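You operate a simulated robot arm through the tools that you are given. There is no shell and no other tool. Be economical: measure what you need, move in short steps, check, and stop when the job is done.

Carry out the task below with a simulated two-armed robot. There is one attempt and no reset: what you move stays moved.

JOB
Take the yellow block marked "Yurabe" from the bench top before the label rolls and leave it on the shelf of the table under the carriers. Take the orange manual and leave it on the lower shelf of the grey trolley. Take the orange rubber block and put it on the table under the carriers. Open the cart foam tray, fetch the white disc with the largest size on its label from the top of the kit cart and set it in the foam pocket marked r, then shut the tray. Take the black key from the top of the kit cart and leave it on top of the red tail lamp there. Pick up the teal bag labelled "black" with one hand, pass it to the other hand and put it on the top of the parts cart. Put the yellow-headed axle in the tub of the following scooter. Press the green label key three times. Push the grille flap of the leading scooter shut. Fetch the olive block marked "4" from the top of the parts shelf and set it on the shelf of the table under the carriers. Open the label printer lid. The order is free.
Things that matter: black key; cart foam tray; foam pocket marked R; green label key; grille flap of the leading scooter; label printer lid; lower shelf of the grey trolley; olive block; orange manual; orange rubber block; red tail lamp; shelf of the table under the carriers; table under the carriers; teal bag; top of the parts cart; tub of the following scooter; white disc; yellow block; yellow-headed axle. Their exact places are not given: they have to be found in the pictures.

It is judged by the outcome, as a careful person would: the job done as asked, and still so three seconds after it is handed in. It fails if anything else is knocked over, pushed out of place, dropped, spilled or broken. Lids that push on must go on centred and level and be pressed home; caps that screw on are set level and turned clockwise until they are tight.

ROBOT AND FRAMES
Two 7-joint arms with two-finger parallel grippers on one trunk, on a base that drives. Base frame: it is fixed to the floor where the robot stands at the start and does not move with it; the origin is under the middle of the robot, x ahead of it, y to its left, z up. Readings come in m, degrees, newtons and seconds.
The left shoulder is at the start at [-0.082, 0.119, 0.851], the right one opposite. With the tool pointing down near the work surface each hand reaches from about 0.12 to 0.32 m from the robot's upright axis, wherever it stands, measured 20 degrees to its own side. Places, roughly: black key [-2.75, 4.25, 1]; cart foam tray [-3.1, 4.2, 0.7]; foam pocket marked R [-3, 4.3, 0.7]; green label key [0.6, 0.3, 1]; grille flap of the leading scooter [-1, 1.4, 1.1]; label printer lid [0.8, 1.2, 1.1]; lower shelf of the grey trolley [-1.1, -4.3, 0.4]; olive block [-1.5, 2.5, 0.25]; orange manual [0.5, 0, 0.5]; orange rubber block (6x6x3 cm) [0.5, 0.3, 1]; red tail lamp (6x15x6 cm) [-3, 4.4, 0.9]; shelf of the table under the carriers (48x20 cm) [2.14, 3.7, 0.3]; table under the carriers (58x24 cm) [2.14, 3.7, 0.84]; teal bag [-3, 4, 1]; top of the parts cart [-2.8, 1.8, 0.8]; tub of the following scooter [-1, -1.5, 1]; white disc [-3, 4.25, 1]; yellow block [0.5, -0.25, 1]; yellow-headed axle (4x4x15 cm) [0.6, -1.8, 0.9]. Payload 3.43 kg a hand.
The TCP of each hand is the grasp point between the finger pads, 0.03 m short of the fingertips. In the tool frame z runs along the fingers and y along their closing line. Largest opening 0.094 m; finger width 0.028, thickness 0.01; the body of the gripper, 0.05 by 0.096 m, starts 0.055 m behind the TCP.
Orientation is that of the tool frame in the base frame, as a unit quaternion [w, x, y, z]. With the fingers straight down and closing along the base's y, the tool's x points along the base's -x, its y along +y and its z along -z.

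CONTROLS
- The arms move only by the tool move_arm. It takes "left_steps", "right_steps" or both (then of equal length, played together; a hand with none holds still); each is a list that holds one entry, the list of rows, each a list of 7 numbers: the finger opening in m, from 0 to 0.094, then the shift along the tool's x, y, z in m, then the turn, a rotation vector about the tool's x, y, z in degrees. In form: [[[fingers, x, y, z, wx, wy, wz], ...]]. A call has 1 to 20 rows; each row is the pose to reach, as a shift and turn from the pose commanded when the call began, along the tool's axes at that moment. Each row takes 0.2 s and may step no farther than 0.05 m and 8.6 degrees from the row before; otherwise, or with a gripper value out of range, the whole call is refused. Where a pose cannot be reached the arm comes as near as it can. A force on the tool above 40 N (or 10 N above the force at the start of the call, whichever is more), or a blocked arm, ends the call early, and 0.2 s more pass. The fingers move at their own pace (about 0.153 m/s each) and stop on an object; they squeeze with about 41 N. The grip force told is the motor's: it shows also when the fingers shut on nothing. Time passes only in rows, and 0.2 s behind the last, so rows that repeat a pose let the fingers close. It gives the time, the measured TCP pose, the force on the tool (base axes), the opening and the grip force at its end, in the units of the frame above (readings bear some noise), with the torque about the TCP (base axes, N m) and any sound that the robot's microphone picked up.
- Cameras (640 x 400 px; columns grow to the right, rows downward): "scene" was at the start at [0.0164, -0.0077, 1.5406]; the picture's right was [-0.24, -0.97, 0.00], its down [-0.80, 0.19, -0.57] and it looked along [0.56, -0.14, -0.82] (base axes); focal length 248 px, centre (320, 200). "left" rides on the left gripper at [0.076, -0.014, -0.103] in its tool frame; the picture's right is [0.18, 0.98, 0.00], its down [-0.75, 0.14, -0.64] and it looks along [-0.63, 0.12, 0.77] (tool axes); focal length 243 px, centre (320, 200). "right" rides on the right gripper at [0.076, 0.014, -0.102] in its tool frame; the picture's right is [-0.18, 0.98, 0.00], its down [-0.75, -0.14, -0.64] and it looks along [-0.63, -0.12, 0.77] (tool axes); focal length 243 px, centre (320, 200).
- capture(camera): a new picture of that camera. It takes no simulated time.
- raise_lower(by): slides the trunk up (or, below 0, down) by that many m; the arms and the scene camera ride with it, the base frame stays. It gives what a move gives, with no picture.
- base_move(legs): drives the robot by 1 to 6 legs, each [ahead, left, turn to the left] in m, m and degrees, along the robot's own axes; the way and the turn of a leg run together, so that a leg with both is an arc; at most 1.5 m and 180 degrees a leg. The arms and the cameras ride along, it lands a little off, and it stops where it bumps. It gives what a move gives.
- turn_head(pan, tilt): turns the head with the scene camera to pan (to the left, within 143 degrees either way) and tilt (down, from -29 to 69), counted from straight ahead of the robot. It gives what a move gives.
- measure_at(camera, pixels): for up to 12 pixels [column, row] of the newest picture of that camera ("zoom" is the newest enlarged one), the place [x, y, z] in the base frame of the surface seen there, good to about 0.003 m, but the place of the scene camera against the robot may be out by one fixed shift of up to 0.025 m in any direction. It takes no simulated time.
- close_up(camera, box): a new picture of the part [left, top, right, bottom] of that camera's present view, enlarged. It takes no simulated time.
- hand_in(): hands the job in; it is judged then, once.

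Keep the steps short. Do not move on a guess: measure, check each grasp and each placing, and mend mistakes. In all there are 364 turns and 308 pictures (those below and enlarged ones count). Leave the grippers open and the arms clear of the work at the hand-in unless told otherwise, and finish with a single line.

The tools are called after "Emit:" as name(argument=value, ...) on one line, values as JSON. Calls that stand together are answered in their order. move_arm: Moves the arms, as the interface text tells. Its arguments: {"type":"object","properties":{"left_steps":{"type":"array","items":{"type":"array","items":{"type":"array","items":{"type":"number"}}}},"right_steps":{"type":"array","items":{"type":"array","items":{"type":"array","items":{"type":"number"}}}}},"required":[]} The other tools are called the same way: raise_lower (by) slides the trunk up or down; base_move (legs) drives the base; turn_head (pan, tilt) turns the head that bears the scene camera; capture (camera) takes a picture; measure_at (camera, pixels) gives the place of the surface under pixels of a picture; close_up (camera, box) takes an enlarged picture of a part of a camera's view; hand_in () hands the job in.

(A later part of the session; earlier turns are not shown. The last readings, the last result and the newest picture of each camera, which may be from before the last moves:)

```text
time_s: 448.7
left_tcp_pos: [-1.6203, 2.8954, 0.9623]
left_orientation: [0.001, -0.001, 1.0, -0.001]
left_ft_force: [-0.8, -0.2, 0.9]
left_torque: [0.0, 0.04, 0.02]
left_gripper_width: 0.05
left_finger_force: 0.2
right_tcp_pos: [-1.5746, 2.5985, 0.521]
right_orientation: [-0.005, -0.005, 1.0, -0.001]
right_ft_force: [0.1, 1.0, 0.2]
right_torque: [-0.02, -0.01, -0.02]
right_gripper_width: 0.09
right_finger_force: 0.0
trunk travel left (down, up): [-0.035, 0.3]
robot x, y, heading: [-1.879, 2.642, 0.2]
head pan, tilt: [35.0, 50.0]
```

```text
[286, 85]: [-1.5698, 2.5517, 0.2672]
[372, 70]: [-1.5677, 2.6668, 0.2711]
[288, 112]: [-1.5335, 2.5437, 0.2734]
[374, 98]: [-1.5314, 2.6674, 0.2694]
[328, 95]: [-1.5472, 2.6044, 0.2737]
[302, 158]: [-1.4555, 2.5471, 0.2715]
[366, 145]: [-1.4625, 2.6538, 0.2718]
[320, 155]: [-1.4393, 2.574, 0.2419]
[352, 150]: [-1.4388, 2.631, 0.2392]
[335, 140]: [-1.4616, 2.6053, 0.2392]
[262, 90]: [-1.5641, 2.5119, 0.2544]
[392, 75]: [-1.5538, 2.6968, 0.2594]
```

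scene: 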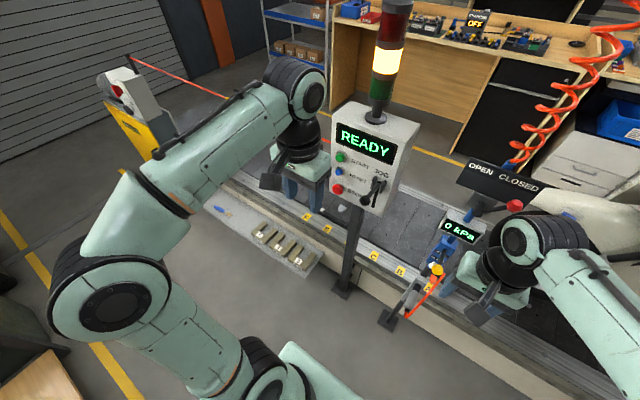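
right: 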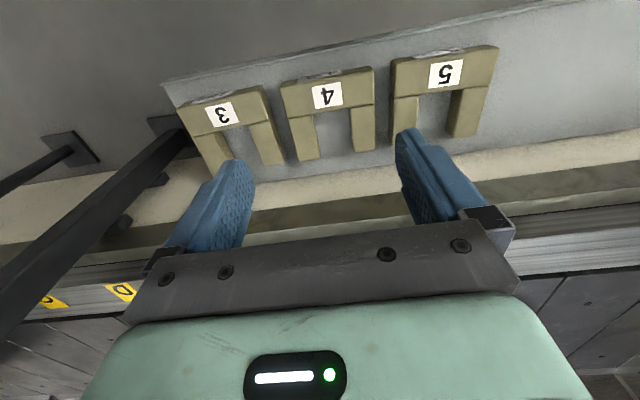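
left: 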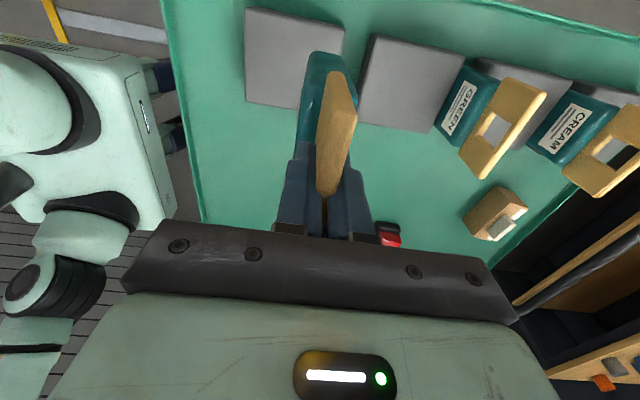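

Block 4: bar x −1.57…−1.535, y 2.547–2.667, top 0.2735, shelf 0.24. The bar must be gripped across x, so I yaw the right hand −90°.

Emit:
move_arm(right_steps=[[[0.08, -0.004, 0.002, 0, 0, 0, -8], [0.08, -0.008, 0.004, 0, 0, 0, -16], [0.08, -0.012, 0.006, 0.01, 0, 0, -24], [0.08, -0.016, 0.008, 0.02, 0, 0, -32], [0.08, -0.02, 0.0085, 0.03, 0, 0, -40], [0.08, -0.022, 0.0085, 0.04, 0, 0, -48], [0.08, -0.022, 0.0085, 0.05, 0, 0, -56], [0.08, -0.022, 0.0085, 0.06, 0, 0, -64], [0.08, -0.022, 0.0085, 0.07, 0, 0, -72], [0.08, -0.022, 0.0085, 0.08, 0, 0, -80], [0.08, -0.022, 0.0085, 0.09, 0, 0, -88], [0.08, -0.022, 0.0085, 0.1, 0, 0, -90]]])

Emit:
capture(camera="right")

```text
time_s: 451.3
left_tcp_pos: [-1.6201, 2.8945, 0.9618]
left_orientation: [0.0, -0.002, 1.0, -0.001]
left_ft_force: [-0.3, -0.3, 0.3]
left_torque: [-0.03, -0.01, 0.0]
left_gripper_width: 0.0501
left_finger_force: 0.1
right_tcp_pos: [-1.5529, 2.6073, 0.4234]
right_orientation: [0.005, 0.711, -0.703, -0.002]
right_ft_force: [0.4, -0.4, -1.2]
right_torque: [0.02, 0.04, 0.02]
right_gripper_width: 0.0801
right_finger_force: 0.1
trunk travel left (down, up): [-0.035, 0.3]
robot x, y, heading: [-1.8786, 2.6417, 0.4]
head pan, tilt: [35.0, 50.0]
```

```text
159 pictures are left
```

right: 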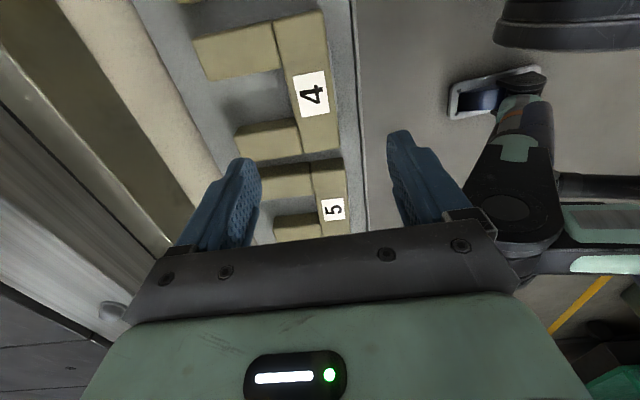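

Emit:
measure_at(camera="right", pixels=[[278, 30], [322, 20], [338, 150], [300, 155], [250, 105], [305, 90], [345, 100], [240, 140], [265, 60]])

```text
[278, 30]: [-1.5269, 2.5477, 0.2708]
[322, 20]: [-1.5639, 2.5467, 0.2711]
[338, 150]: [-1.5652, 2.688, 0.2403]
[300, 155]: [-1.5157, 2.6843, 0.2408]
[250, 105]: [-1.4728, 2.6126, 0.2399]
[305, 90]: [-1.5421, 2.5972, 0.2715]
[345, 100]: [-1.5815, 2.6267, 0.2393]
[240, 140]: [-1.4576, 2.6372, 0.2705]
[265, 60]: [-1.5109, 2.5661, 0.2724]
```

Bar centre x −1.547, y 2.607. I shift 6 mm, descend and grip.

Emit:
move_arm(right_steps=[[[0.07, 0, -0.006, 0.04, 0, 0, 0], [0.07, 0, -0.006, 0.08, 0, 0, 0], [0.07, 0, -0.006, 0.12, 0, 0, 0], [0.07, 0, -0.006, 0.147, 0, 0, 0], [0.0, 0, -0.006, 0.147, 0, 0, 0], [0.0, 0, -0.006, 0.147, 0, 0, 0], [0.0, 0, -0.006, 0.147, 0, 0, 0], [0.0, 0, -0.006, 0.12, 0, 0, 0], [0.0, 0, -0.006, 0.09, 0, 0, 0], [0.0, 0, -0.006, 0.05, 0, 0, 0], [0.0, 0, -0.006, 0.0, 0, 0, 0]]])

Emit:
capture(camera="right")

```text
time_s: 453.7
left_tcp_pos: [-1.6198, 2.8956, 0.9629]
left_orientation: [0.0, -0.002, 1.0, 0.0]
left_ft_force: [-0.3, -1.0, -0.6]
left_torque: [0.03, 0.01, 0.0]
left_gripper_width: 0.0504
left_finger_force: 0.0
right_tcp_pos: [-1.5483, 2.6074, 0.4223]
right_orientation: [0.007, 0.711, -0.703, -0.003]
right_ft_force: [0.6, -0.1, -4.6]
right_torque: [0.02, 0.12, 0.0]
right_gripper_width: 0.0449
right_finger_force: 41.3
trunk travel left (down, up): [-0.035, 0.3]
robot x, y, heading: [-1.8791, 2.6387, 0.4]
head pan, tilt: [35.0, 50.0]
```

```text
158 pictures are left
```

right: 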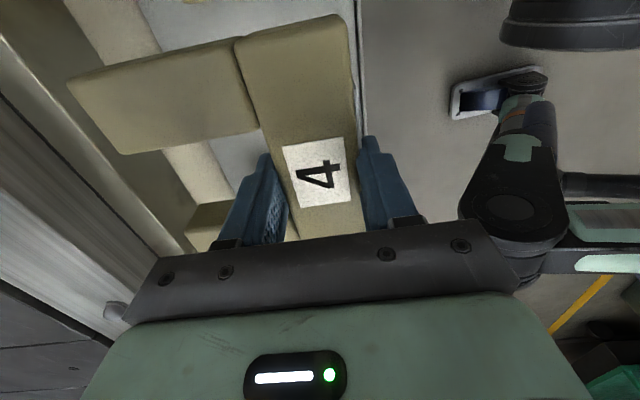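

The "4" block is held. I back away from the shelf, raise the trunk and bring the hand up and straight.

Emit:
base_move(legs=[[-0.18, 0, 0]])

Emit:
raise_lower(by=0.28)

Emit:
move_arm(right_steps=[[[0.0, 0, 0, -0.03, 0, 0, 8], [0.0, 0, 0, -0.06, 0, 0, 16], [0.0, 0, 0, -0.09, 0, 0, 24], [0.0, 0, 0, -0.12, 0, 0, 32], [0.0, 0, 0.01, -0.15, 0, 0, 40], [0.0, 0, 0.02, -0.18, 0, 0, 48], [0.0, 0, 0.03, -0.21, 0, 0, 56], [0.0, 0, 0.03, -0.24, 0, 0, 64], [0.0, 0, 0.03, -0.27, 0, 0, 72], [0.0, 0, 0.03, -0.3, 0, 0, 80], [0.0, 0, 0.03, -0.33, 0, 0, 88], [0.0, 0, 0.03, -0.36, 0, 0, 90]]])

Emit:
base_move(legs=[[0, 1.3, 0], [0, 1.07, 0], [1.5, 0, 0]])

```text
time_s: 455.2
left_tcp_pos: [-1.8009, 2.8938, 0.9605]
left_orientation: [0.001, -0.002, 1.0, -0.001]
left_ft_force: [0.3, -0.5, -1.2]
left_torque: [0.01, 0.03, -0.01]
left_gripper_width: 0.0503
left_finger_force: 0.1
right_tcp_pos: [-1.7283, 2.6067, 0.4226]
right_orientation: [0.005, 0.711, -0.703, -0.003]
right_ft_force: [0.1, -0.3, -4.0]
right_torque: [0.0, 0.12, -0.01]
right_gripper_width: 0.0448
right_finger_force: 41.2
trunk travel left (down, up): [-0.035, 0.3]
robot x, y, heading: [-2.0584, 2.6389, 0.2]
head pan, tilt: [35.0, 50.0]
```

```text
time_s: 458.1
left_tcp_pos: [-1.8011, 2.8931, 1.2411]
left_orientation: [0.0, -0.002, 1.0, -0.001]
left_ft_force: [0.8, 0.1, -0.8]
left_torque: [-0.02, 0.03, 0.02]
left_gripper_width: 0.0499
left_finger_force: 0.2
right_tcp_pos: [-1.7303, 2.6062, 0.7024]
right_orientation: [0.005, 0.711, -0.704, -0.003]
right_ft_force: [0.4, -0.4, -4.4]
right_torque: [0.02, 0.13, 0.03]
right_gripper_width: 0.0446
right_finger_force: 41.0
trunk travel left (down, up): [-0.315, 0.02]
robot x, y, heading: [-2.0609, 2.6424, 0.3]
head pan, tilt: [35.0, 50.0]
```

```text
time_s: 460.7
left_tcp_pos: [-1.7999, 2.8938, 1.2427]
left_orientation: [0.0, -0.002, 1.0, -0.001]
left_ft_force: [-0.5, -0.4, 0.5]
left_torque: [-0.01, -0.02, 0.0]
left_gripper_width: 0.0499
left_finger_force: 0.0
right_tcp_pos: [-1.7555, 2.6052, 1.0641]
right_orientation: [-0.007, -0.004, 1.0, -0.001]
right_ft_force: [0.1, 0.1, -4.6]
right_torque: [0.14, -0.06, 0.0]
right_gripper_width: 0.0448
right_finger_force: 41.3
trunk travel left (down, up): [-0.315, 0.02]
robot x, y, heading: [-2.0648, 2.6378, 0.4]
head pan, tilt: [35.0, 50.0]
```

```text
time_s: 488.5
left_tcp_pos: [-0.3244, 5.253, 1.2414]
left_orientation: [0.001, 0.001, 1.0, -0.001]
left_ft_force: [0.2, -0.2, 0.3]
left_torque: [0.0, -0.01, -0.01]
left_gripper_width: 0.0501
left_finger_force: 0.0
right_tcp_pos: [-0.2817, 4.9638, 1.064]
right_orientation: [-0.006, -0.002, 1.0, 0.0]
right_ft_force: [0.6, 0.4, -4.0]
right_torque: [0.1, -0.01, 0.03]
right_gripper_width: 0.0446
right_finger_force: 41.2
trunk travel left (down, up): [-0.315, 0.02]
robot x, y, heading: [-0.5866, 5.001, 0.2]
head pan, tilt: [35.0, 50.0]
```

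I continue east and then down to the table, aiming at (1.36, 3.93).

Emit:
base_move(legs=[[1.5, 0, 0], [0.45, 0, 0], [0, -1.07, 0]])

Emit:
raise_lower(by=-0.25)

Emit:
move_arm(right_steps=[[[0.0, 0, 0, 0.045, 0, 0, 0], [0.0, 0, 0, 0.09, 0, 0, 0], [0.0, 0, 0, 0.135, 0, 0, 0], [0.0, 0, 0, 0.18, 0, 0, 0], [0.0, 0, 0, 0.225, 0, 0, 0], [0.0, 0, 0, 0.27, 0, 0, 0], [0.0, 0, 0, 0.315, 0, 0, 0], [0.0, 0, 0, 0.36, 0, 0, 0], [0.0, 0, 0, 0.405, 0, 0, 0], [0.0, -0.045, 0, 0.44, 0, 0, 0], [0.0, -0.09, 0, 0.44, 0, 0, 0], [0.0, -0.13, 0, 0.44, 0, 0, 0], [0.0, -0.17, 0, 0.44, 0, 0, 0]]])

Emit:
turn_head(pan=0, tilt=50)

Emit:
capture(camera="scene")

```text
time_s: 507.6
left_tcp_pos: [1.6219, 4.18, 1.2423]
left_orientation: [0.0, -0.002, 1.0, -0.001]
left_ft_force: [0.1, 0.2, -0.1]
left_torque: [-0.02, 0.02, 0.01]
left_gripper_width: 0.0502
left_finger_force: 0.1
right_tcp_pos: [1.6666, 3.8917, 1.0637]
right_orientation: [-0.007, -0.006, 1.0, -0.001]
right_ft_force: [-0.4, 0.8, -4.4]
right_torque: [0.13, -0.03, 0.02]
right_gripper_width: 0.0445
right_finger_force: 40.8
trunk travel left (down, up): [-0.315, 0.02]
robot x, y, heading: [1.3619, 3.926, 0.5]
head pan, tilt: [35.0, 50.0]
```

```text
time_s: 510.1
left_tcp_pos: [1.6214, 4.1791, 0.9915]
left_orientation: [0.001, -0.002, 1.0, -0.002]
left_ft_force: [0.0, -0.5, -0.7]
left_torque: [0.01, -0.03, -0.04]
left_gripper_width: 0.05
left_finger_force: 0.0
right_tcp_pos: [1.6668, 3.8937, 0.8144]
right_orientation: [-0.005, -0.005, 1.0, -0.001]
right_ft_force: [0.6, 0.5, -4.4]
right_torque: [0.12, -0.03, 0.02]
right_gripper_width: 0.0446
right_finger_force: 40.9
trunk travel left (down, up): [-0.065, 0.27]
robot x, y, heading: [1.3618, 3.9282, 0.2]
head pan, tilt: [35.0, 50.0]
```

```text
refused: row 10 steps farther than a row can; nothing moved
```

```text
time_s: 511.2
left_tcp_pos: [1.6222, 4.1798, 0.991]
left_orientation: [0.001, -0.002, 1.0, 0.0]
left_ft_force: [1.0, -0.5, 0.1]
left_torque: [0.0, -0.01, -0.01]
left_gripper_width: 0.0499
left_finger_force: 0.0
right_tcp_pos: [1.6667, 3.8919, 0.8137]
right_orientation: [-0.006, -0.005, 1.0, -0.001]
right_ft_force: [-0.2, -0.1, -4.5]
right_torque: [0.11, -0.03, -0.03]
right_gripper_width: 0.0445
right_finger_force: 41.2
trunk travel left (down, up): [-0.065, 0.27]
robot x, y, heading: [1.3627, 3.9278, 0.4]
head pan, tilt: [0.0, 50.0]
```

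```text
157 pictures are left
```

scene: 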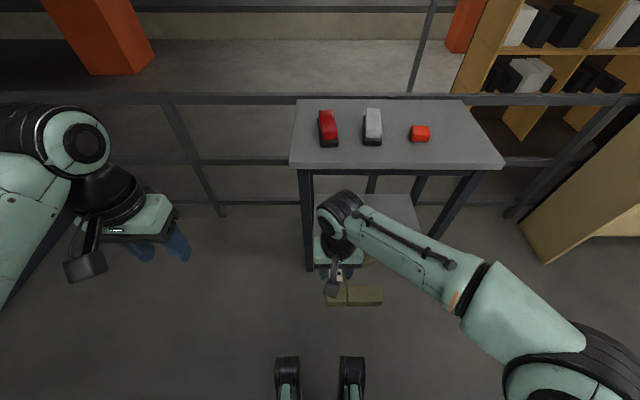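

I redo the hand move with shorter steps: down, sideways to y 3.80, then forward (still in front of the table).

Emit:
raise_lower(by=-0.06)

Emit:
move_arm(right_steps=[[[0.0, 0, -0.01, 0.04, 0, 0, 0], [0.0, 0, -0.02, 0.08, 0, 0, 0], [0.0, 0, -0.03, 0.12, 0, 0, 0], [0.0, 0, -0.04, 0.16, 0, 0, 0], [0.0, 0, -0.05, 0.2, 0, 0, 0], [0.0, 0, -0.06, 0.24, 0, 0, 0], [0.0, 0, -0.07, 0.28, 0, 0, 0], [0.0, 0, -0.08, 0.32, 0, 0, 0], [0.0, 0, -0.09, 0.36, 0, 0, 0], [0.0, -0.03, -0.09, 0.385, 0, 0, 0], [0.0, -0.07, -0.09, 0.39, 0, 0, 0], [0.0, -0.11, -0.09, 0.39, 0, 0, 0], [0.0, -0.15, -0.09, 0.39, 0, 0, 0], [0.0, -0.17, -0.09, 0.39, 0, 0, 0]]])

Emit:
capture(camera="scene")

Emit:
capture(camera="right")

```text
time_s: 512.2
left_tcp_pos: [1.6221, 4.1795, 0.9326]
left_orientation: [0.0, -0.002, 1.0, 0.0]
left_ft_force: [0.1, 0.0, -0.1]
left_torque: [-0.01, 0.01, 0.02]
left_gripper_width: 0.0501
left_finger_force: 0.0
right_tcp_pos: [1.6661, 3.8924, 0.7535]
right_orientation: [-0.005, -0.005, 1.0, -0.001]
right_ft_force: [0.9, 0.0, -3.8]
right_torque: [0.13, -0.01, 0.01]
right_gripper_width: 0.0448
right_finger_force: 40.9
trunk travel left (down, up): [-0.005, 0.33]
robot x, y, heading: [1.367, 3.9245, 0.2]
head pan, tilt: [0.0, 50.0]
```

```text
time_s: 515.2
left_tcp_pos: [1.622, 4.1793, 0.9313]
left_orientation: [0.0, -0.002, 1.0, -0.001]
left_ft_force: [-0.1, 0.5, 1.1]
left_torque: [-0.02, -0.03, -0.01]
left_gripper_width: 0.0498
left_finger_force: 0.1
right_tcp_pos: [1.8343, 3.8031, 0.3611]
right_orientation: [-0.007, -0.005, 1.0, -0.001]
right_ft_force: [-0.2, -0.1, -4.6]
right_torque: [0.11, 0.02, 0.02]
right_gripper_width: 0.0446
right_finger_force: 40.9
trunk travel left (down, up): [-0.005, 0.33]
robot x, y, heading: [1.3695, 3.9202, 0.5]
head pan, tilt: [0.0, 50.0]
```

```text
156 pictures are left
```

scene: 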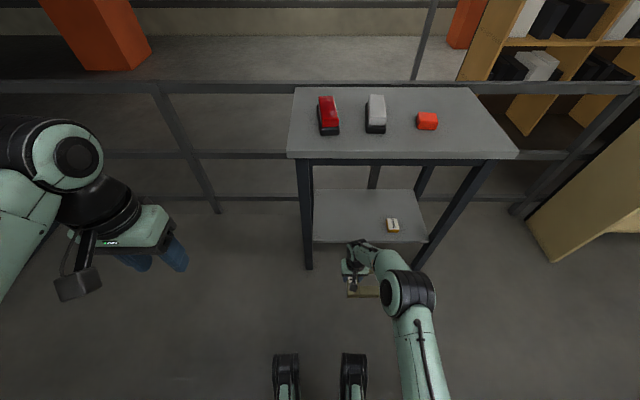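

```text
155 pictures are left
```

right: 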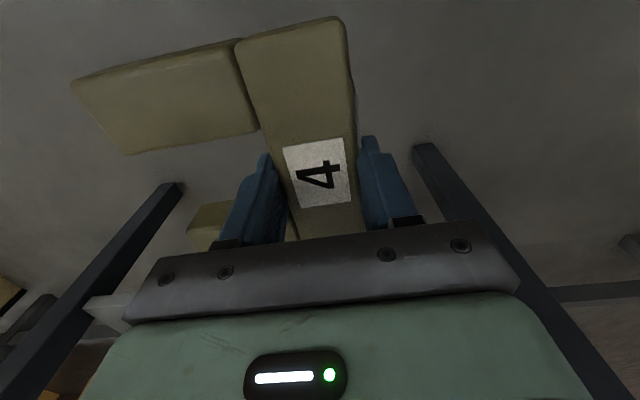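

The prongs point south toward y 3.71, clear of the yellow block (y 3.61). I drive ahead 0.28 m over the shelf.

Emit:
base_move(legs=[[0.28, 0, 0]])

Emit:
capture(camera="right")

Emit:
capture(camera="scene")

```text
time_s: 517.1
left_tcp_pos: [1.9028, 4.1805, 0.9318]
left_orientation: [0.001, -0.002, 1.0, -0.001]
left_ft_force: [0.7, 0.1, -0.6]
left_torque: [0.0, 0.0, 0.01]
left_gripper_width: 0.0501
left_finger_force: 0.0
right_tcp_pos: [2.1137, 3.8035, 0.3619]
right_orientation: [-0.007, -0.004, 1.0, -0.002]
right_ft_force: [0.0, -0.6, -3.6]
right_torque: [0.12, -0.04, 0.03]
right_gripper_width: 0.0447
right_finger_force: 41.1
trunk travel left (down, up): [-0.005, 0.33]
robot x, y, heading: [1.6408, 3.9262, 0.1]
head pan, tilt: [0.0, 50.0]
```

```text
154 pictures are left
```

right: 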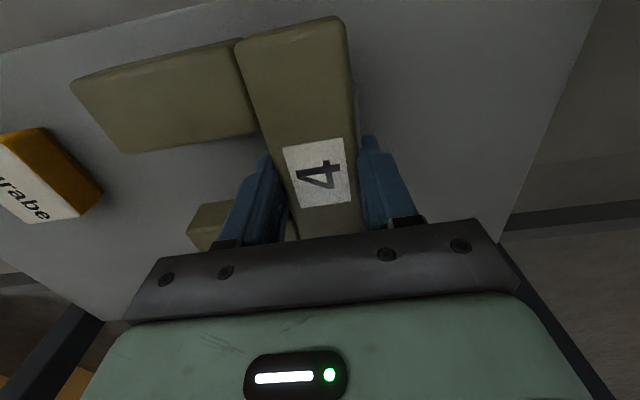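

```text
153 pictures are left
```

scene: 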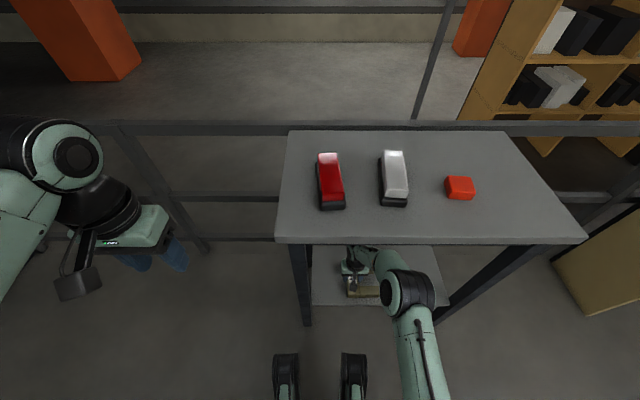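

Over the shelf with room all around. I lower 25 mm, open, rise 5 cm.

Emit:
move_arm(right_steps=[[[0.0, 0, 0, 0.012, 0, 0, 0], [0.0, 0, 0, 0.02, 0, 0, 0], [0.0, 0, 0, 0.025, 0, 0, 0], [0.07, 0, 0, 0.025, 0, 0, 0], [0.07, 0, 0, 0.025, 0, 0, 0], [0.07, 0, 0, 0, 0, 0, 0], [0.07, 0, 0, -0.03, 0, 0, 0]]])

Emit:
capture(camera="right")

```text
time_s: 518.7
left_tcp_pos: [1.9029, 4.1798, 0.9328]
left_orientation: [0.001, -0.001, 1.0, -0.001]
left_ft_force: [0.2, 0.9, 0.0]
left_torque: [0.01, 0.0, -0.01]
left_gripper_width: 0.0499
left_finger_force: 0.0
right_tcp_pos: [2.1144, 3.8025, 0.3932]
right_orientation: [-0.006, -0.005, 1.0, -0.001]
right_ft_force: [-0.5, -0.4, -0.3]
right_torque: [-0.02, -0.03, 0.03]
right_gripper_width: 0.0699
right_finger_force: 0.0
trunk travel left (down, up): [-0.005, 0.33]
robot x, y, heading: [1.6422, 3.9252, 0.1]
head pan, tilt: [0.0, 50.0]
```

```text
152 pictures are left
```

right: 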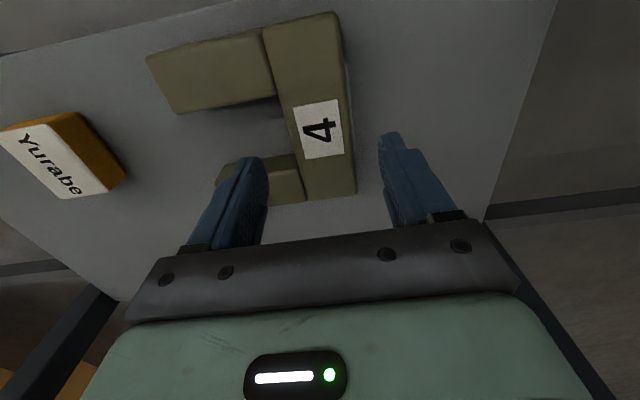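

The olive block lies on the shelf. I back out, raise the trunk and hand, and drive back round to the east corridor toward the scooter flap.

Emit:
base_move(legs=[[-0.28, 0, 0]])

Emit:
raise_lower(by=0.27)

Emit:
move_arm(right_steps=[[[0.07, 0.03, 0, -0.035, 0, 0, 0], [0.07, 0.06, 0, -0.07, 0, 0, 0], [0.07, 0.09, 0, -0.105, 0, 0, 0], [0.07, 0.12, -0.01, -0.14, 0, 0, 0], [0.07, 0.15, -0.02, -0.175, 0, 0, 0], [0.07, 0.18, -0.03, -0.21, 0, 0, 0], [0.07, 0.2, -0.03, -0.25, 0, 0, 0], [0.07, 0.2, -0.03, -0.29, 0, 0, 0], [0.07, 0.2, -0.03, -0.33, 0, 0, 0], [0.07, 0.2, -0.03, -0.37, 0, 0, 0], [0.07, 0.2, -0.03, -0.41, 0, 0, 0], [0.07, 0.2, -0.03, -0.45, 0, 0, 0], [0.07, 0.2, -0.03, -0.49, 0, 0, 0]]])

Emit:
base_move(legs=[[0, 1.08, 0], [-1.5, 0, 0]])

```text
time_s: 520.7
left_tcp_pos: [1.6258, 4.1794, 0.9321]
left_orientation: [0.002, -0.001, 1.0, -0.001]
left_ft_force: [-0.1, -0.6, -0.4]
left_torque: [-0.01, -0.01, 0.01]
left_gripper_width: 0.0502
left_finger_force: 0.1
right_tcp_pos: [1.8377, 3.8019, 0.3938]
right_orientation: [-0.004, -0.004, 1.0, -0.001]
right_ft_force: [0.7, 0.7, -0.6]
right_torque: [-0.02, 0.01, 0.03]
right_gripper_width: 0.0697
right_finger_force: 0.2
trunk travel left (down, up): [-0.005, 0.33]
robot x, y, heading: [1.3661, 3.9248, 0.0]
head pan, tilt: [0.0, 50.0]
```

```text
time_s: 523.4
left_tcp_pos: [1.6248, 4.1791, 1.2021]
left_orientation: [0.0, -0.001, 1.0, -0.001]
left_ft_force: [-0.4, -0.2, -0.5]
left_torque: [-0.04, -0.02, 0.02]
left_gripper_width: 0.0501
left_finger_force: 0.0
right_tcp_pos: [1.8358, 3.8017, 0.6628]
right_orientation: [-0.006, -0.004, 1.0, -0.001]
right_ft_force: [-0.6, 0.6, 0.5]
right_torque: [0.01, 0.03, -0.02]
right_gripper_width: 0.07
right_finger_force: 0.1
trunk travel left (down, up): [-0.275, 0.06]
robot x, y, heading: [1.3684, 3.93, 0.2]
head pan, tilt: [0.0, 50.0]
```

```text
time_s: 526.2
left_tcp_pos: [1.6261, 4.1797, 1.2017]
left_orientation: [0.0, -0.001, 1.0, 0.0]
left_ft_force: [0.0, 0.1, 0.1]
left_torque: [-0.01, -0.01, 0.0]
left_gripper_width: 0.0501
left_finger_force: 0.1
right_tcp_pos: [1.6426, 3.7718, 1.1551]
right_orientation: [-0.005, -0.004, 1.0, -0.001]
right_ft_force: [0.3, -0.7, 0.1]
right_torque: [-0.01, -0.02, -0.02]
right_gripper_width: 0.0702
right_finger_force: 0.1
trunk travel left (down, up): [-0.275, 0.06]
robot x, y, heading: [1.3691, 3.9264, 0.1]
head pan, tilt: [0.0, 50.0]
```

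```text
time_s: 542.9
left_tcp_pos: [0.1456, 5.2524, 1.2012]
left_orientation: [0.001, 0.0, 1.0, -0.001]
left_ft_force: [0.6, -0.2, 0.1]
left_torque: [0.0, -0.01, -0.02]
left_gripper_width: 0.0501
left_finger_force: 0.1
right_tcp_pos: [0.1627, 4.844, 1.1542]
right_orientation: [-0.006, -0.004, 1.0, -0.001]
right_ft_force: [0.5, 0.4, 0.3]
right_torque: [0.01, 0.05, 0.02]
right_gripper_width: 0.0701
right_finger_force: 0.0
trunk travel left (down, up): [-0.275, 0.06]
robot x, y, heading: [-0.1126, 5.0011, 0.2]
head pan, tilt: [0.0, 50.0]
```

I turn round to face west and drive south along the corridor to the scooter's front.

Emit:
base_move(legs=[[0, 0, 90], [0, 0, 90], [0, 1.5, 0], [0, 1.3, 0], [0.15, 0, 0]])

Emit:
turn_head(pan=25, tilt=30)

Emit:
capture(camera="scene")

```text
time_s: 576.1
left_tcp_pos: [-0.4761, 1.9249, 1.2016]
left_orientation: [-0.001, 1.0, 0.008, 0.0]
left_ft_force: [-0.6, -0.7, -0.4]
left_torque: [0.0, -0.03, 0.02]
left_gripper_width: 0.0501
left_finger_force: 0.0
right_tcp_pos: [-0.4997, 2.3348, 1.1541]
right_orientation: [-0.001, 1.0, 0.013, 0.005]
right_ft_force: [0.1, 0.6, -0.3]
right_torque: [-0.02, 0.01, -0.01]
right_gripper_width: 0.0701
right_finger_force: 0.0
trunk travel left (down, up): [-0.275, 0.06]
robot x, y, heading: [-0.2251, 2.184, -178.8]
head pan, tilt: [0.0, 50.0]
```

```text
time_s: 577.0
left_tcp_pos: [-0.4757, 1.9259, 1.2024]
left_orientation: [-0.001, 1.0, 0.009, -0.001]
left_ft_force: [0.9, -0.1, -1.1]
left_torque: [0.03, 0.04, -0.01]
left_gripper_width: 0.0501
left_finger_force: 0.0
right_tcp_pos: [-0.4985, 2.3338, 1.1555]
right_orientation: [-0.001, 1.0, 0.011, 0.007]
right_ft_force: [-0.7, -0.3, 0.1]
right_torque: [0.02, 0.03, 0.02]
right_gripper_width: 0.07
right_finger_force: 0.1
trunk travel left (down, up): [-0.275, 0.06]
robot x, y, heading: [-0.2177, 2.1868, -179.1]
head pan, tilt: [25.0, 30.0]
```

```text
151 pictures are left
```

scene: 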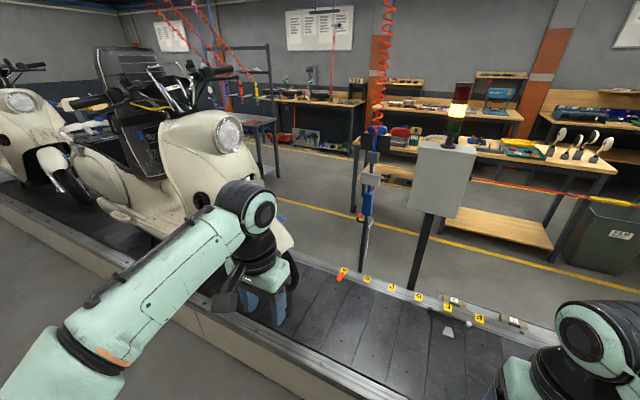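

I retract the left hand a bit, shift nearer and turn 25° left to face the flap.

Emit:
move_arm(left_steps=[[[0.05, 0.03, 0.02, 0, 0, 0, 0], [0.05, 0.06, 0.03, 0, 0, 0, 0], [0.05, 0.08, 0.04, 0, 0, 0, 0]]])

Emit:
base_move(legs=[[0, 0.5, 0], [0, 0, 24]])

Emit:
turn_head(pan=-5, tilt=30)

Emit:
capture(camera="scene")

```text
time_s: 577.8
left_tcp_pos: [-0.3952, 1.8866, 1.2023]
left_orientation: [-0.001, 1.0, 0.008, 0.0]
left_ft_force: [1.1, -0.5, -0.1]
left_torque: [0.01, 0.02, -0.01]
left_gripper_width: 0.0502
left_finger_force: 0.1
right_tcp_pos: [-0.4976, 2.3341, 1.1541]
right_orientation: [-0.002, 1.0, 0.012, 0.005]
right_ft_force: [0.2, -0.1, -0.2]
right_torque: [-0.04, 0.02, -0.02]
right_gripper_width: 0.0698
right_finger_force: 0.1
trunk travel left (down, up): [-0.275, 0.06]
robot x, y, heading: [-0.2244, 2.1832, -178.6]
head pan, tilt: [25.0, 30.0]
```

```text
time_s: 584.0
left_tcp_pos: [-0.2522, 1.3413, 1.2024]
left_orientation: [-0.001, 0.977, 0.215, 0.0]
left_ft_force: [-1.2, -0.6, 1.0]
left_torque: [-0.04, 0.0, -0.02]
left_gripper_width: 0.0497
left_finger_force: 0.0
right_tcp_pos: [-0.5275, 1.7079, 1.1548]
right_orientation: [-0.002, 0.976, 0.218, 0.006]
right_ft_force: [-0.9, 0.0, -0.1]
right_torque: [-0.03, 0.02, 0.02]
right_gripper_width: 0.07
right_finger_force: 0.1
trunk travel left (down, up): [-0.275, 0.06]
robot x, y, heading: [-0.2108, 1.6829, -155.0]
head pan, tilt: [25.0, 30.0]
```

```text
time_s: 584.9
left_tcp_pos: [-0.2513, 1.3404, 1.2014]
left_orientation: [-0.001, 0.977, 0.215, 0.0]
left_ft_force: [-1.0, -0.1, -0.3]
left_torque: [0.01, -0.02, 0.01]
left_gripper_width: 0.0499
left_finger_force: 0.0
right_tcp_pos: [-0.5268, 1.7093, 1.1544]
right_orientation: [-0.002, 0.976, 0.218, 0.006]
right_ft_force: [0.4, 0.0, -0.6]
right_torque: [0.02, 0.01, 0.01]
right_gripper_width: 0.07
right_finger_force: 0.0
trunk travel left (down, up): [-0.275, 0.06]
robot x, y, heading: [-0.2096, 1.6855, -155.2]
head pan, tilt: [-5.0, 30.0]
```

```text
150 pictures are left
```

scene: 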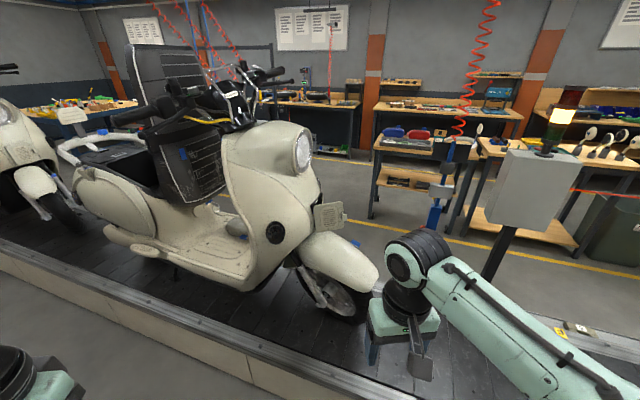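

The open grille flap shows at (328,215). I zoom and measure.

Emit:
close_up(camera="scene", box=[250, 120, 400, 260])

Emit:
measure_at(camera="scene", pixels=[[316, 206], [342, 203], [317, 230], [345, 225], [330, 215], [305, 190], [305, 215], [298, 240], [345, 255], [375, 265], [20, 255], [250, 345]])

```text
2.86 times, centred on (325, 190) of scene
```

zoom: 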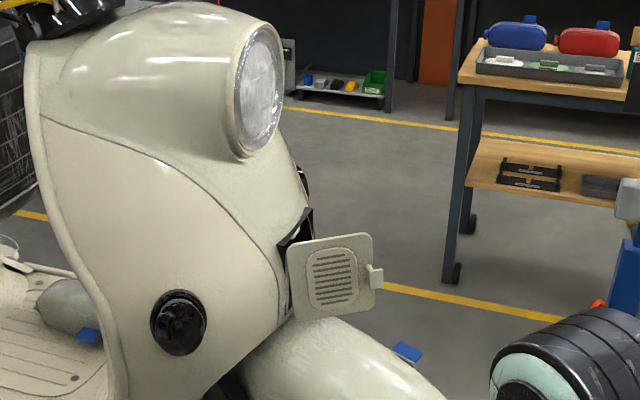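

```text
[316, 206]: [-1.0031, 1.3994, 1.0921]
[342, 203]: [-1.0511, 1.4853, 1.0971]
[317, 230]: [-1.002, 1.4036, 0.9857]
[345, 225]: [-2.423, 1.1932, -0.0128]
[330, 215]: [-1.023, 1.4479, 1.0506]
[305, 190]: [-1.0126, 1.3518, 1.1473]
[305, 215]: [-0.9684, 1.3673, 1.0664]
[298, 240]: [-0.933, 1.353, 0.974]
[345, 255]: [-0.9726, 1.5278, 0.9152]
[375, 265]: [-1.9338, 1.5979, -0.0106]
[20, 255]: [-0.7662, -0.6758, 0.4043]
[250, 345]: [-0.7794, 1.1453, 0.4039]
```

Flap: hinge edge (-1.003,1.40), free edge (-1.051,1.487), z 0.985–1.095. I drive 0.2 m closer and pitch the right hand forward with closed fingers.

Emit:
base_move(legs=[[0.2, 0, 0]])

Emit:
move_arm(right_steps=[[[0.04, 0, 0, 0, 0, -8, 0], [0.02, 0, 0, 0, 0, -16, 0], [0.0, 0, 0, 0, 0, -24, 0], [0.0, 0, 0, 0, 0, -32, 0], [0.0, 0, 0, 0, 0, -40, 0], [0.0, 0, 0, 0, 0, -48, 0], [0.0, 0, 0, 0, 0, -56, 0], [0.0, 0, 0, 0, 0, -62, 0]]])

Emit:
capture(camera="scene")

```text
time_s: 586.5
left_tcp_pos: [-0.4322, 1.2573, 1.2017]
left_orientation: [-0.001, 0.977, 0.214, 0.0]
left_ft_force: [0.5, -0.1, -0.6]
left_torque: [-0.03, -0.03, 0.03]
left_gripper_width: 0.0498
left_finger_force: 0.1
right_tcp_pos: [-0.7073, 1.6244, 1.1548]
right_orientation: [-0.002, 0.976, 0.219, 0.006]
right_ft_force: [0.1, -0.2, -0.6]
right_torque: [0.03, 0.02, 0.02]
right_gripper_width: 0.07
right_finger_force: 0.1
trunk travel left (down, up): [-0.275, 0.06]
robot x, y, heading: [-0.3921, 1.6002, -155.2]
head pan, tilt: [-5.0, 30.0]
```

```text
time_s: 588.3
left_tcp_pos: [-0.4315, 1.2578, 1.2014]
left_orientation: [-0.001, 0.977, 0.215, -0.001]
left_ft_force: [-0.5, 0.2, -0.2]
left_torque: [0.0, 0.0, 0.0]
left_gripper_width: 0.0501
left_finger_force: 0.1
right_tcp_pos: [-0.7046, 1.6237, 1.155]
right_orientation: [0.111, 0.839, 0.189, -0.498]
right_ft_force: [0.4, -0.4, -0.5]
right_torque: [-0.02, -0.01, 0.03]
right_gripper_width: 0.0
right_finger_force: 33.6
trunk travel left (down, up): [-0.275, 0.06]
robot x, y, heading: [-0.3893, 1.5979, -155.3]
head pan, tilt: [-5.0, 30.0]
```

```text
148 pictures are left
```

scene: 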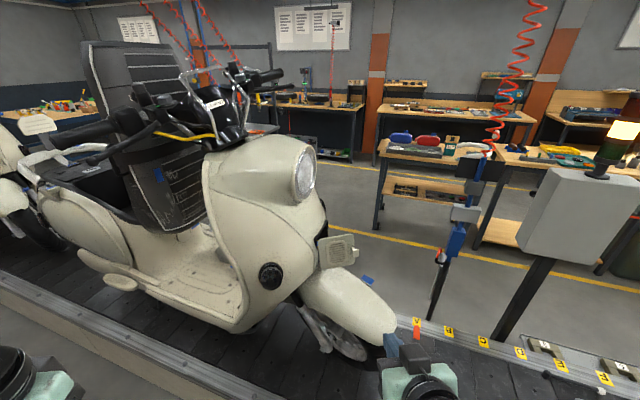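

I bring the closed fingertips to just outside the flap, at (-1.0, 1.50, 1.04).

Emit:
move_arm(right_steps=[[[0.0, -0.0075, -0.0021, 0.0437, 0, 0, 0], [0.0, -0.015, -0.0041, 0.0874, 0, 0, 0], [0.0, -0.0225, -0.0062, 0.1311, 0, 0, 0], [0.0, -0.03, -0.0083, 0.1748, 0, 0, 0], [0.0, -0.0374, -0.0104, 0.2185, 0, 0, 0], [0.0, -0.0449, -0.0124, 0.2622, 0, 0, 0], [0.0, -0.0524, -0.0145, 0.3059, 0, 0, 0]]])

Emit:
close_up(camera="scene", box=[240, 130, 440, 370])

Emit:
capture(camera="right")

```text
time_s: 589.9
left_tcp_pos: [-0.4324, 1.257, 1.2017]
left_orientation: [-0.001, 0.977, 0.214, 0.0]
left_ft_force: [-0.4, 0.3, 0.2]
left_torque: [0.0, 0.01, 0.04]
left_gripper_width: 0.0501
left_finger_force: 0.0
right_tcp_pos: [-0.9758, 1.5155, 1.0549]
right_orientation: [0.11, 0.839, 0.189, -0.498]
right_ft_force: [-0.6, 0.1, 0.0]
right_torque: [0.02, 0.0, 0.01]
right_gripper_width: 0.0001
right_finger_force: 33.3
right hand out of reach, approached as far as the arm can: row 7
trunk travel left (down, up): [-0.275, 0.06]
robot x, y, heading: [-0.3897, 1.5987, -155.2]
head pan, tilt: [-5.0, 30.0]
```

```text
1.67 times, centred on (340, 250) of scene
```

zoom: 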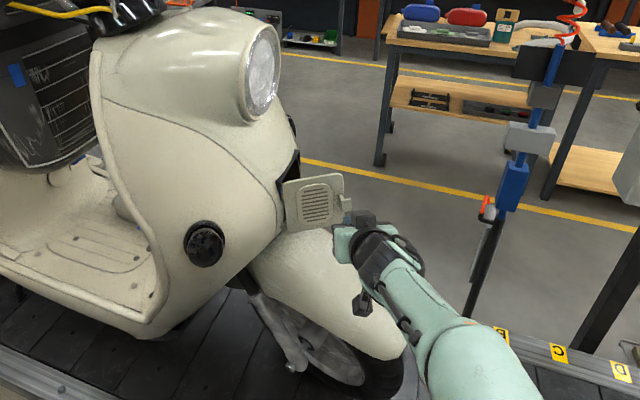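

```text
146 pictures are left
```

right: 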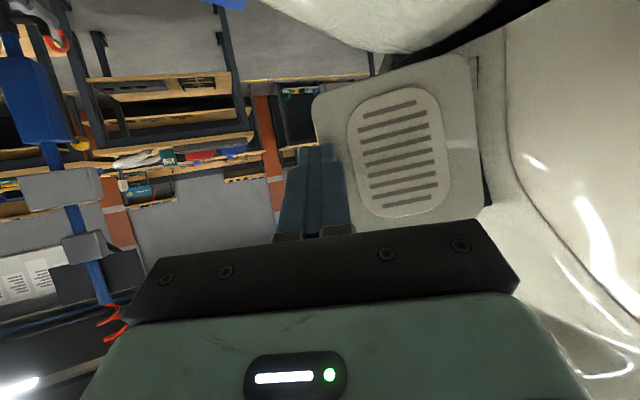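

The arm is at its reach limit here. I pull the hand back 13 cm, drive 0.13 m ahead, then push.

Emit:
move_arm(right_steps=[[[0.0, 0, 0, -0.045, 0, 0, 0], [0.0, 0, 0, -0.09, 0, 0, 0], [0.0, 0, 0, -0.13, 0, 0, 0]]])

Emit:
base_move(legs=[[0.13, 0, 0]])

Emit:
capture(camera="right")

```text
time_s: 590.7
left_tcp_pos: [-0.4299, 1.2576, 1.2024]
left_orientation: [-0.001, 0.977, 0.215, -0.001]
left_ft_force: [0.7, 0.4, 0.1]
left_torque: [-0.01, -0.02, -0.01]
left_gripper_width: 0.0502
left_finger_force: 0.2
right_tcp_pos: [-0.8708, 1.5645, 1.1179]
right_orientation: [0.11, 0.839, 0.188, -0.498]
right_ft_force: [0.8, 0.3, 0.3]
right_torque: [0.0, -0.04, 0.02]
right_gripper_width: 0.0
right_finger_force: 33.3
trunk travel left (down, up): [-0.275, 0.06]
robot x, y, heading: [-0.39, 1.6037, -154.9]
head pan, tilt: [-5.0, 30.0]
```

```text
time_s: 592.0
left_tcp_pos: [-0.5017, 1.2135, 1.2002]
left_orientation: [-0.002, 0.978, 0.209, -0.002]
left_ft_force: [1.1, 0.0, -1.0]
left_torque: [0.02, 0.04, 0.02]
left_gripper_width: 0.0498
left_finger_force: 0.1
right_tcp_pos: [-0.9377, 1.5258, 1.1175]
right_orientation: [0.108, 0.841, 0.183, -0.499]
right_ft_force: [-0.4, 0.1, -1.2]
right_torque: [0.0, 0.01, -0.02]
right_gripper_width: 0.0001
right_finger_force: 32.9
trunk travel left (down, up): [-0.275, 0.06]
robot x, y, heading: [-0.4604, 1.5554, -155.6]
head pan, tilt: [-5.0, 30.0]
stopped in leg 1: the robot was blocked; the commanded pose is now the measured one
```

```text
145 pictures are left
```

right: 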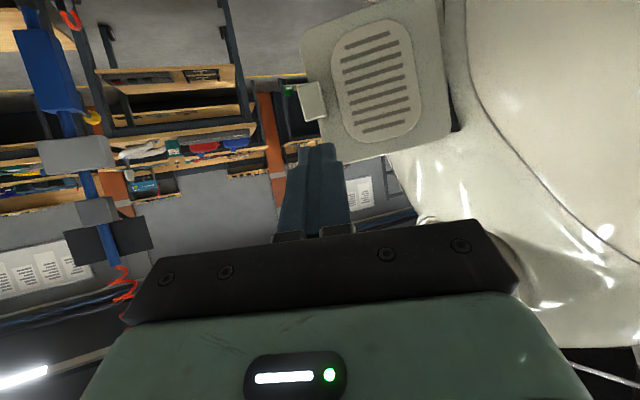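

The platform edge stopped the base at a good place. I raise the trunk 6 cm and flatten the hand by 12° to extend reach.

Emit:
raise_lower(by=0.06)

Emit:
move_arm(right_steps=[[[0.0, 0, 0, 0, 0, -6, 0], [0.0, 0, 0, 0, 0, -12, 0]]])

```text
time_s: 593.0
left_tcp_pos: [-0.5032, 1.2153, 1.2619]
left_orientation: [-0.001, 0.978, 0.21, 0.0]
left_ft_force: [0.5, 0.6, 0.7]
left_torque: [-0.02, 0.04, -0.01]
left_gripper_width: 0.0501
left_finger_force: 0.0
right_tcp_pos: [-0.9402, 1.5271, 1.1787]
right_orientation: [0.107, 0.841, 0.182, -0.499]
right_ft_force: [1.0, 0.0, -0.5]
right_torque: [0.01, 0.01, 0.0]
right_gripper_width: 0.0
right_finger_force: 32.6
trunk travel left (down, up): [-0.335, 0.0]
robot x, y, heading: [-0.4582, 1.5558, -155.4]
head pan, tilt: [-5.0, 30.0]
```

```text
time_s: 593.6
left_tcp_pos: [-0.5037, 1.2151, 1.2611]
left_orientation: [-0.001, 0.978, 0.21, 0.0]
left_ft_force: [0.3, -0.4, 0.4]
left_torque: [0.0, -0.01, 0.01]
left_gripper_width: 0.0501
left_finger_force: 0.1
right_tcp_pos: [-0.9415, 1.5266, 1.1775]
right_orientation: [0.127, 0.783, 0.17, -0.584]
right_ft_force: [0.1, 1.1, -0.9]
right_torque: [-0.01, 0.0, -0.01]
right_gripper_width: 0.0003
right_finger_force: 32.8
trunk travel left (down, up): [-0.335, 0.0]
robot x, y, heading: [-0.4587, 1.5589, -155.5]
head pan, tilt: [-5.0, 30.0]
```

I sweep the fingertip down beside the flap and then push along the closing arc in small steps.

Emit:
move_arm(right_steps=[[[0.0, 0.04, 0.0, 0.02, 0, 0, 0], [0.0, 0.08, 0.0, 0.045, 0, 0, 0], [0.0, 0.107, 0.0006, 0.0748, 0, 0, 0], [0.0, 0.0981, 0.0039, 0.1047, 0, 0, 0], [0.0, 0.0935, 0.0058, 0.12, 0, 0, 0], [0.0, 0.0888, 0.0078, 0.1358, 0, 0, 0], [0.0, 0.085, 0.0148, 0.149, 0, 0, 0], [0.0, 0.081, 0.0217, 0.162, 0, 0, 0], [0.0, 0.078, 0.0326, 0.1715, 0, 0, 0], [0.0, 0.0754, 0.0434, 0.1809, 0, 0, 0]]])

Emit:
capture(camera="right")

Emit:
capture(camera="scene")

```text
time_s: 595.8
left_tcp_pos: [-0.5049, 1.2138, 1.2616]
left_orientation: [-0.001, 0.978, 0.209, -0.001]
left_ft_force: [-1.2, 0.3, 0.1]
left_torque: [0.02, -0.04, 0.01]
left_gripper_width: 0.0499
left_finger_force: 0.0
right_tcp_pos: [-1.0613, 1.4231, 1.0544]
right_orientation: [0.126, 0.784, 0.17, -0.583]
right_ft_force: [0.4, -0.6, -0.2]
right_torque: [0.01, 0.02, 0.02]
right_gripper_width: 0.0001
right_finger_force: 33.3
trunk travel left (down, up): [-0.335, 0.0]
robot x, y, heading: [-0.4554, 1.5562, -155.4]
head pan, tilt: [-5.0, 30.0]
```

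```text
144 pictures are left
```

right: 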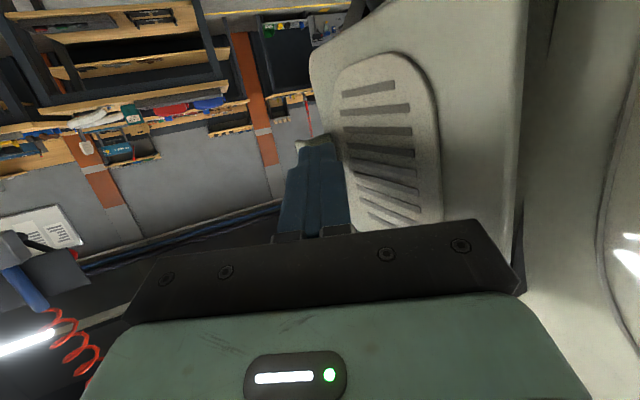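

```text
143 pictures are left
```

scene: 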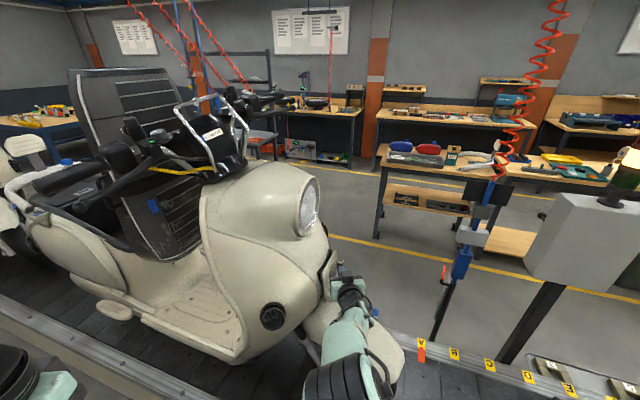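

The flap has swung with the finger. I measure its present angle.

Emit:
measure_at(camera="right", pixels=[[330, 60], [390, 60], [450, 100], [500, 150], [460, 180], [540, 120], [580, 250], [480, 50]])

```text
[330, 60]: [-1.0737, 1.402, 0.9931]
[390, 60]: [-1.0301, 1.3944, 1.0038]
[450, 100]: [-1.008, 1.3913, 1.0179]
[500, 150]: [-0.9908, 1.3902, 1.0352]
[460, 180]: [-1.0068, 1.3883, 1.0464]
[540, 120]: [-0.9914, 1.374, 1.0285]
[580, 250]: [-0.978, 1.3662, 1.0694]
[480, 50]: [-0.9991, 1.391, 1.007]
```

It is nearly closed (about 8° left). I press on −y in small steps until it seats.

Emit:
move_arm(right_steps=[[[0.0, -0.0006, 0.0045, 0.002, 0, 0, 0], [0.0, -0.0012, 0.0091, 0.004, 0, 0, 0], [0.0, -0.0018, 0.0136, 0.006, 0, 0, 0], [0.0, -0.0024, 0.0182, 0.008, 0, 0, 0], [0.0, -0.0029, 0.0227, 0.0099, 0, 0, 0]]])

Emit:
capture(camera="right")

Emit:
measure_at(camera="right", pixels=[[330, 60], [390, 60], [450, 100], [500, 150], [540, 120], [580, 250]])

```text
time_s: 597.0
left_tcp_pos: [-0.5042, 1.2184, 1.2616]
left_orientation: [0.0, 0.978, 0.209, -0.002]
left_ft_force: [0.2, -0.6, -0.7]
left_torque: [0.0, -0.02, 0.05]
left_gripper_width: 0.0501
left_finger_force: 0.0
right_tcp_pos: [-1.0628, 1.4077, 1.0534]
right_orientation: [0.124, 0.785, 0.167, -0.583]
right_ft_force: [8.7, 23.0, 0.6]
right_torque: [-0.76, 0.26, 1.16]
right_gripper_width: 0.0002
right_finger_force: 33.1
trunk travel left (down, up): [-0.335, 0.0]
robot x, y, heading: [-0.4603, 1.5533, -155.8]
head pan, tilt: [-5.0, 30.0]
```

```text
142 pictures are left
```

right: 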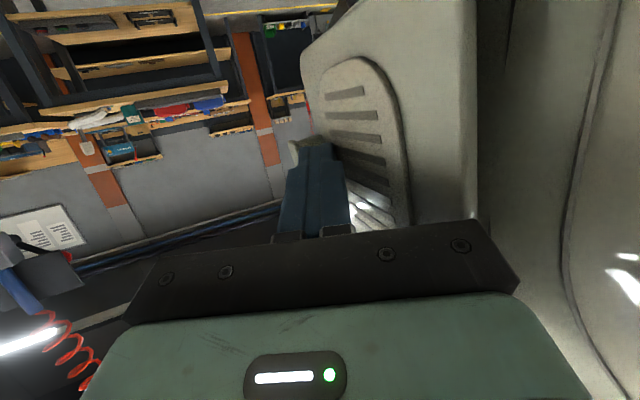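

```text
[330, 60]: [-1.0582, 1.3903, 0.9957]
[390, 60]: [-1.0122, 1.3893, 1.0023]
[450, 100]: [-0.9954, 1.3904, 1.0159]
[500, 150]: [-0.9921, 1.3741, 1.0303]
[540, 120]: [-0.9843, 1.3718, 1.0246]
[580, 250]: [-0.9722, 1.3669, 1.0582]
```

Seated flat with 23 N. I press a little more, to be sure it latches.

Emit:
move_arm(right_steps=[[[0.0, -0.0005, 0.0036, 0.0016, 0, 0, 0], [0.0, -0.0009, 0.0073, 0.0032, 0, 0, 0], [0.0, -0.0009, 0.0073, 0.0032, 0, 0, 0]]])

Emit:
move_arm(right_steps=[[[0.0, 0.002, -0.018, -0.02, 0, 0, 0], [0.0, 0.002, -0.03, -0.06, 0, 0, 0], [0.0, 0.0, -0.035, -0.1, 0, 0, 0], [0.0, -0.02, -0.04, -0.14, 0, 0, 0], [0.0, -0.04, -0.04, -0.18, 0, 0, 0]]])

Emit:
close_up(camera="scene", box=[230, 140, 430, 300])

```text
time_s: 597.4
left_tcp_pos: [-0.5029, 1.2157, 1.2617]
left_orientation: [-0.001, 0.978, 0.208, -0.002]
left_ft_force: [0.7, -0.9, -0.2]
left_torque: [0.0, 0.01, 0.0]
left_gripper_width: 0.0499
left_finger_force: 0.1
right_tcp_pos: [-1.0634, 1.4088, 1.0525]
right_orientation: [0.12, 0.787, 0.162, -0.584]
right_ft_force: [7.6, 18.6, 1.8]
right_torque: [-0.91, 0.09, 1.69]
right_gripper_width: 0.0
right_finger_force: 32.9
trunk travel left (down, up): [-0.335, 0.0]
robot x, y, heading: [-0.4598, 1.5543, -155.8]
head pan, tilt: [-5.0, 30.0]
stopped in row 2 (right hand): the force on the tool passed its limit at 42 N (the readings are from after the stop); the commanded pose is now the measured one
```

```text
time_s: 598.6
left_tcp_pos: [-0.5034, 1.2169, 1.2604]
left_orientation: [-0.001, 0.978, 0.209, 0.0]
left_ft_force: [-0.2, 1.1, -0.7]
left_torque: [0.06, 0.02, -0.01]
left_gripper_width: 0.0499
left_finger_force: 0.0
right_tcp_pos: [-0.9305, 1.5062, 1.142]
right_orientation: [0.123, 0.786, 0.167, -0.582]
right_ft_force: [0.3, -0.2, -0.9]
right_torque: [-0.01, -0.01, -0.01]
right_gripper_width: 0.0
right_finger_force: 33.3
trunk travel left (down, up): [-0.335, 0.0]
robot x, y, heading: [-0.4614, 1.5561, -155.8]
head pan, tilt: [-5.0, 30.0]
```

```text
2.50 times, centred on (330, 220) of scene
```

zoom: 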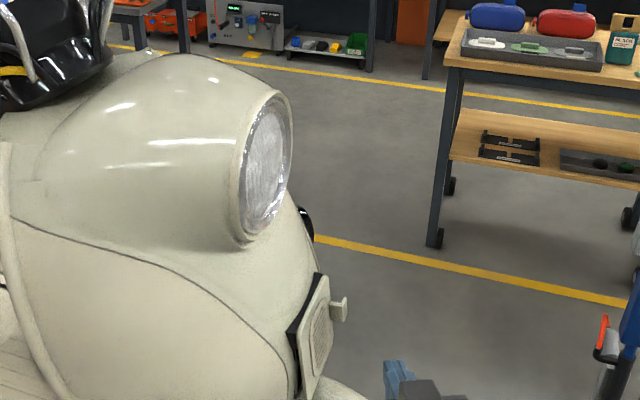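

The flap looks shut. I check it stays, measuring its free and hinge edges.

Emit:
measure_at(camera="zoom", pixels=[[322, 310], [315, 350], [308, 320], [320, 290], [345, 310], [318, 380]])

Emit:
close_up(camera="right", box=[240, 0, 560, 200])

```text
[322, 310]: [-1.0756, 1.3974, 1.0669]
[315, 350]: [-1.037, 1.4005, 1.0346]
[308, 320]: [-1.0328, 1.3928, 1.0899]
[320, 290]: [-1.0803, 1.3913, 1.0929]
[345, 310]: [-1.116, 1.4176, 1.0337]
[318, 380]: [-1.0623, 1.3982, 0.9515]
```

```text
2.00 times, centred on (400, 100) of right
```

zoom: 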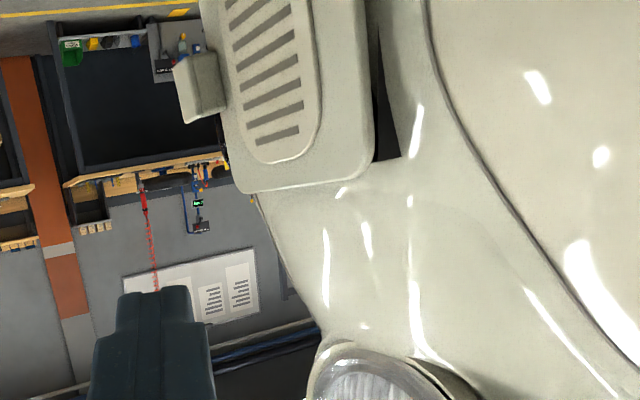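

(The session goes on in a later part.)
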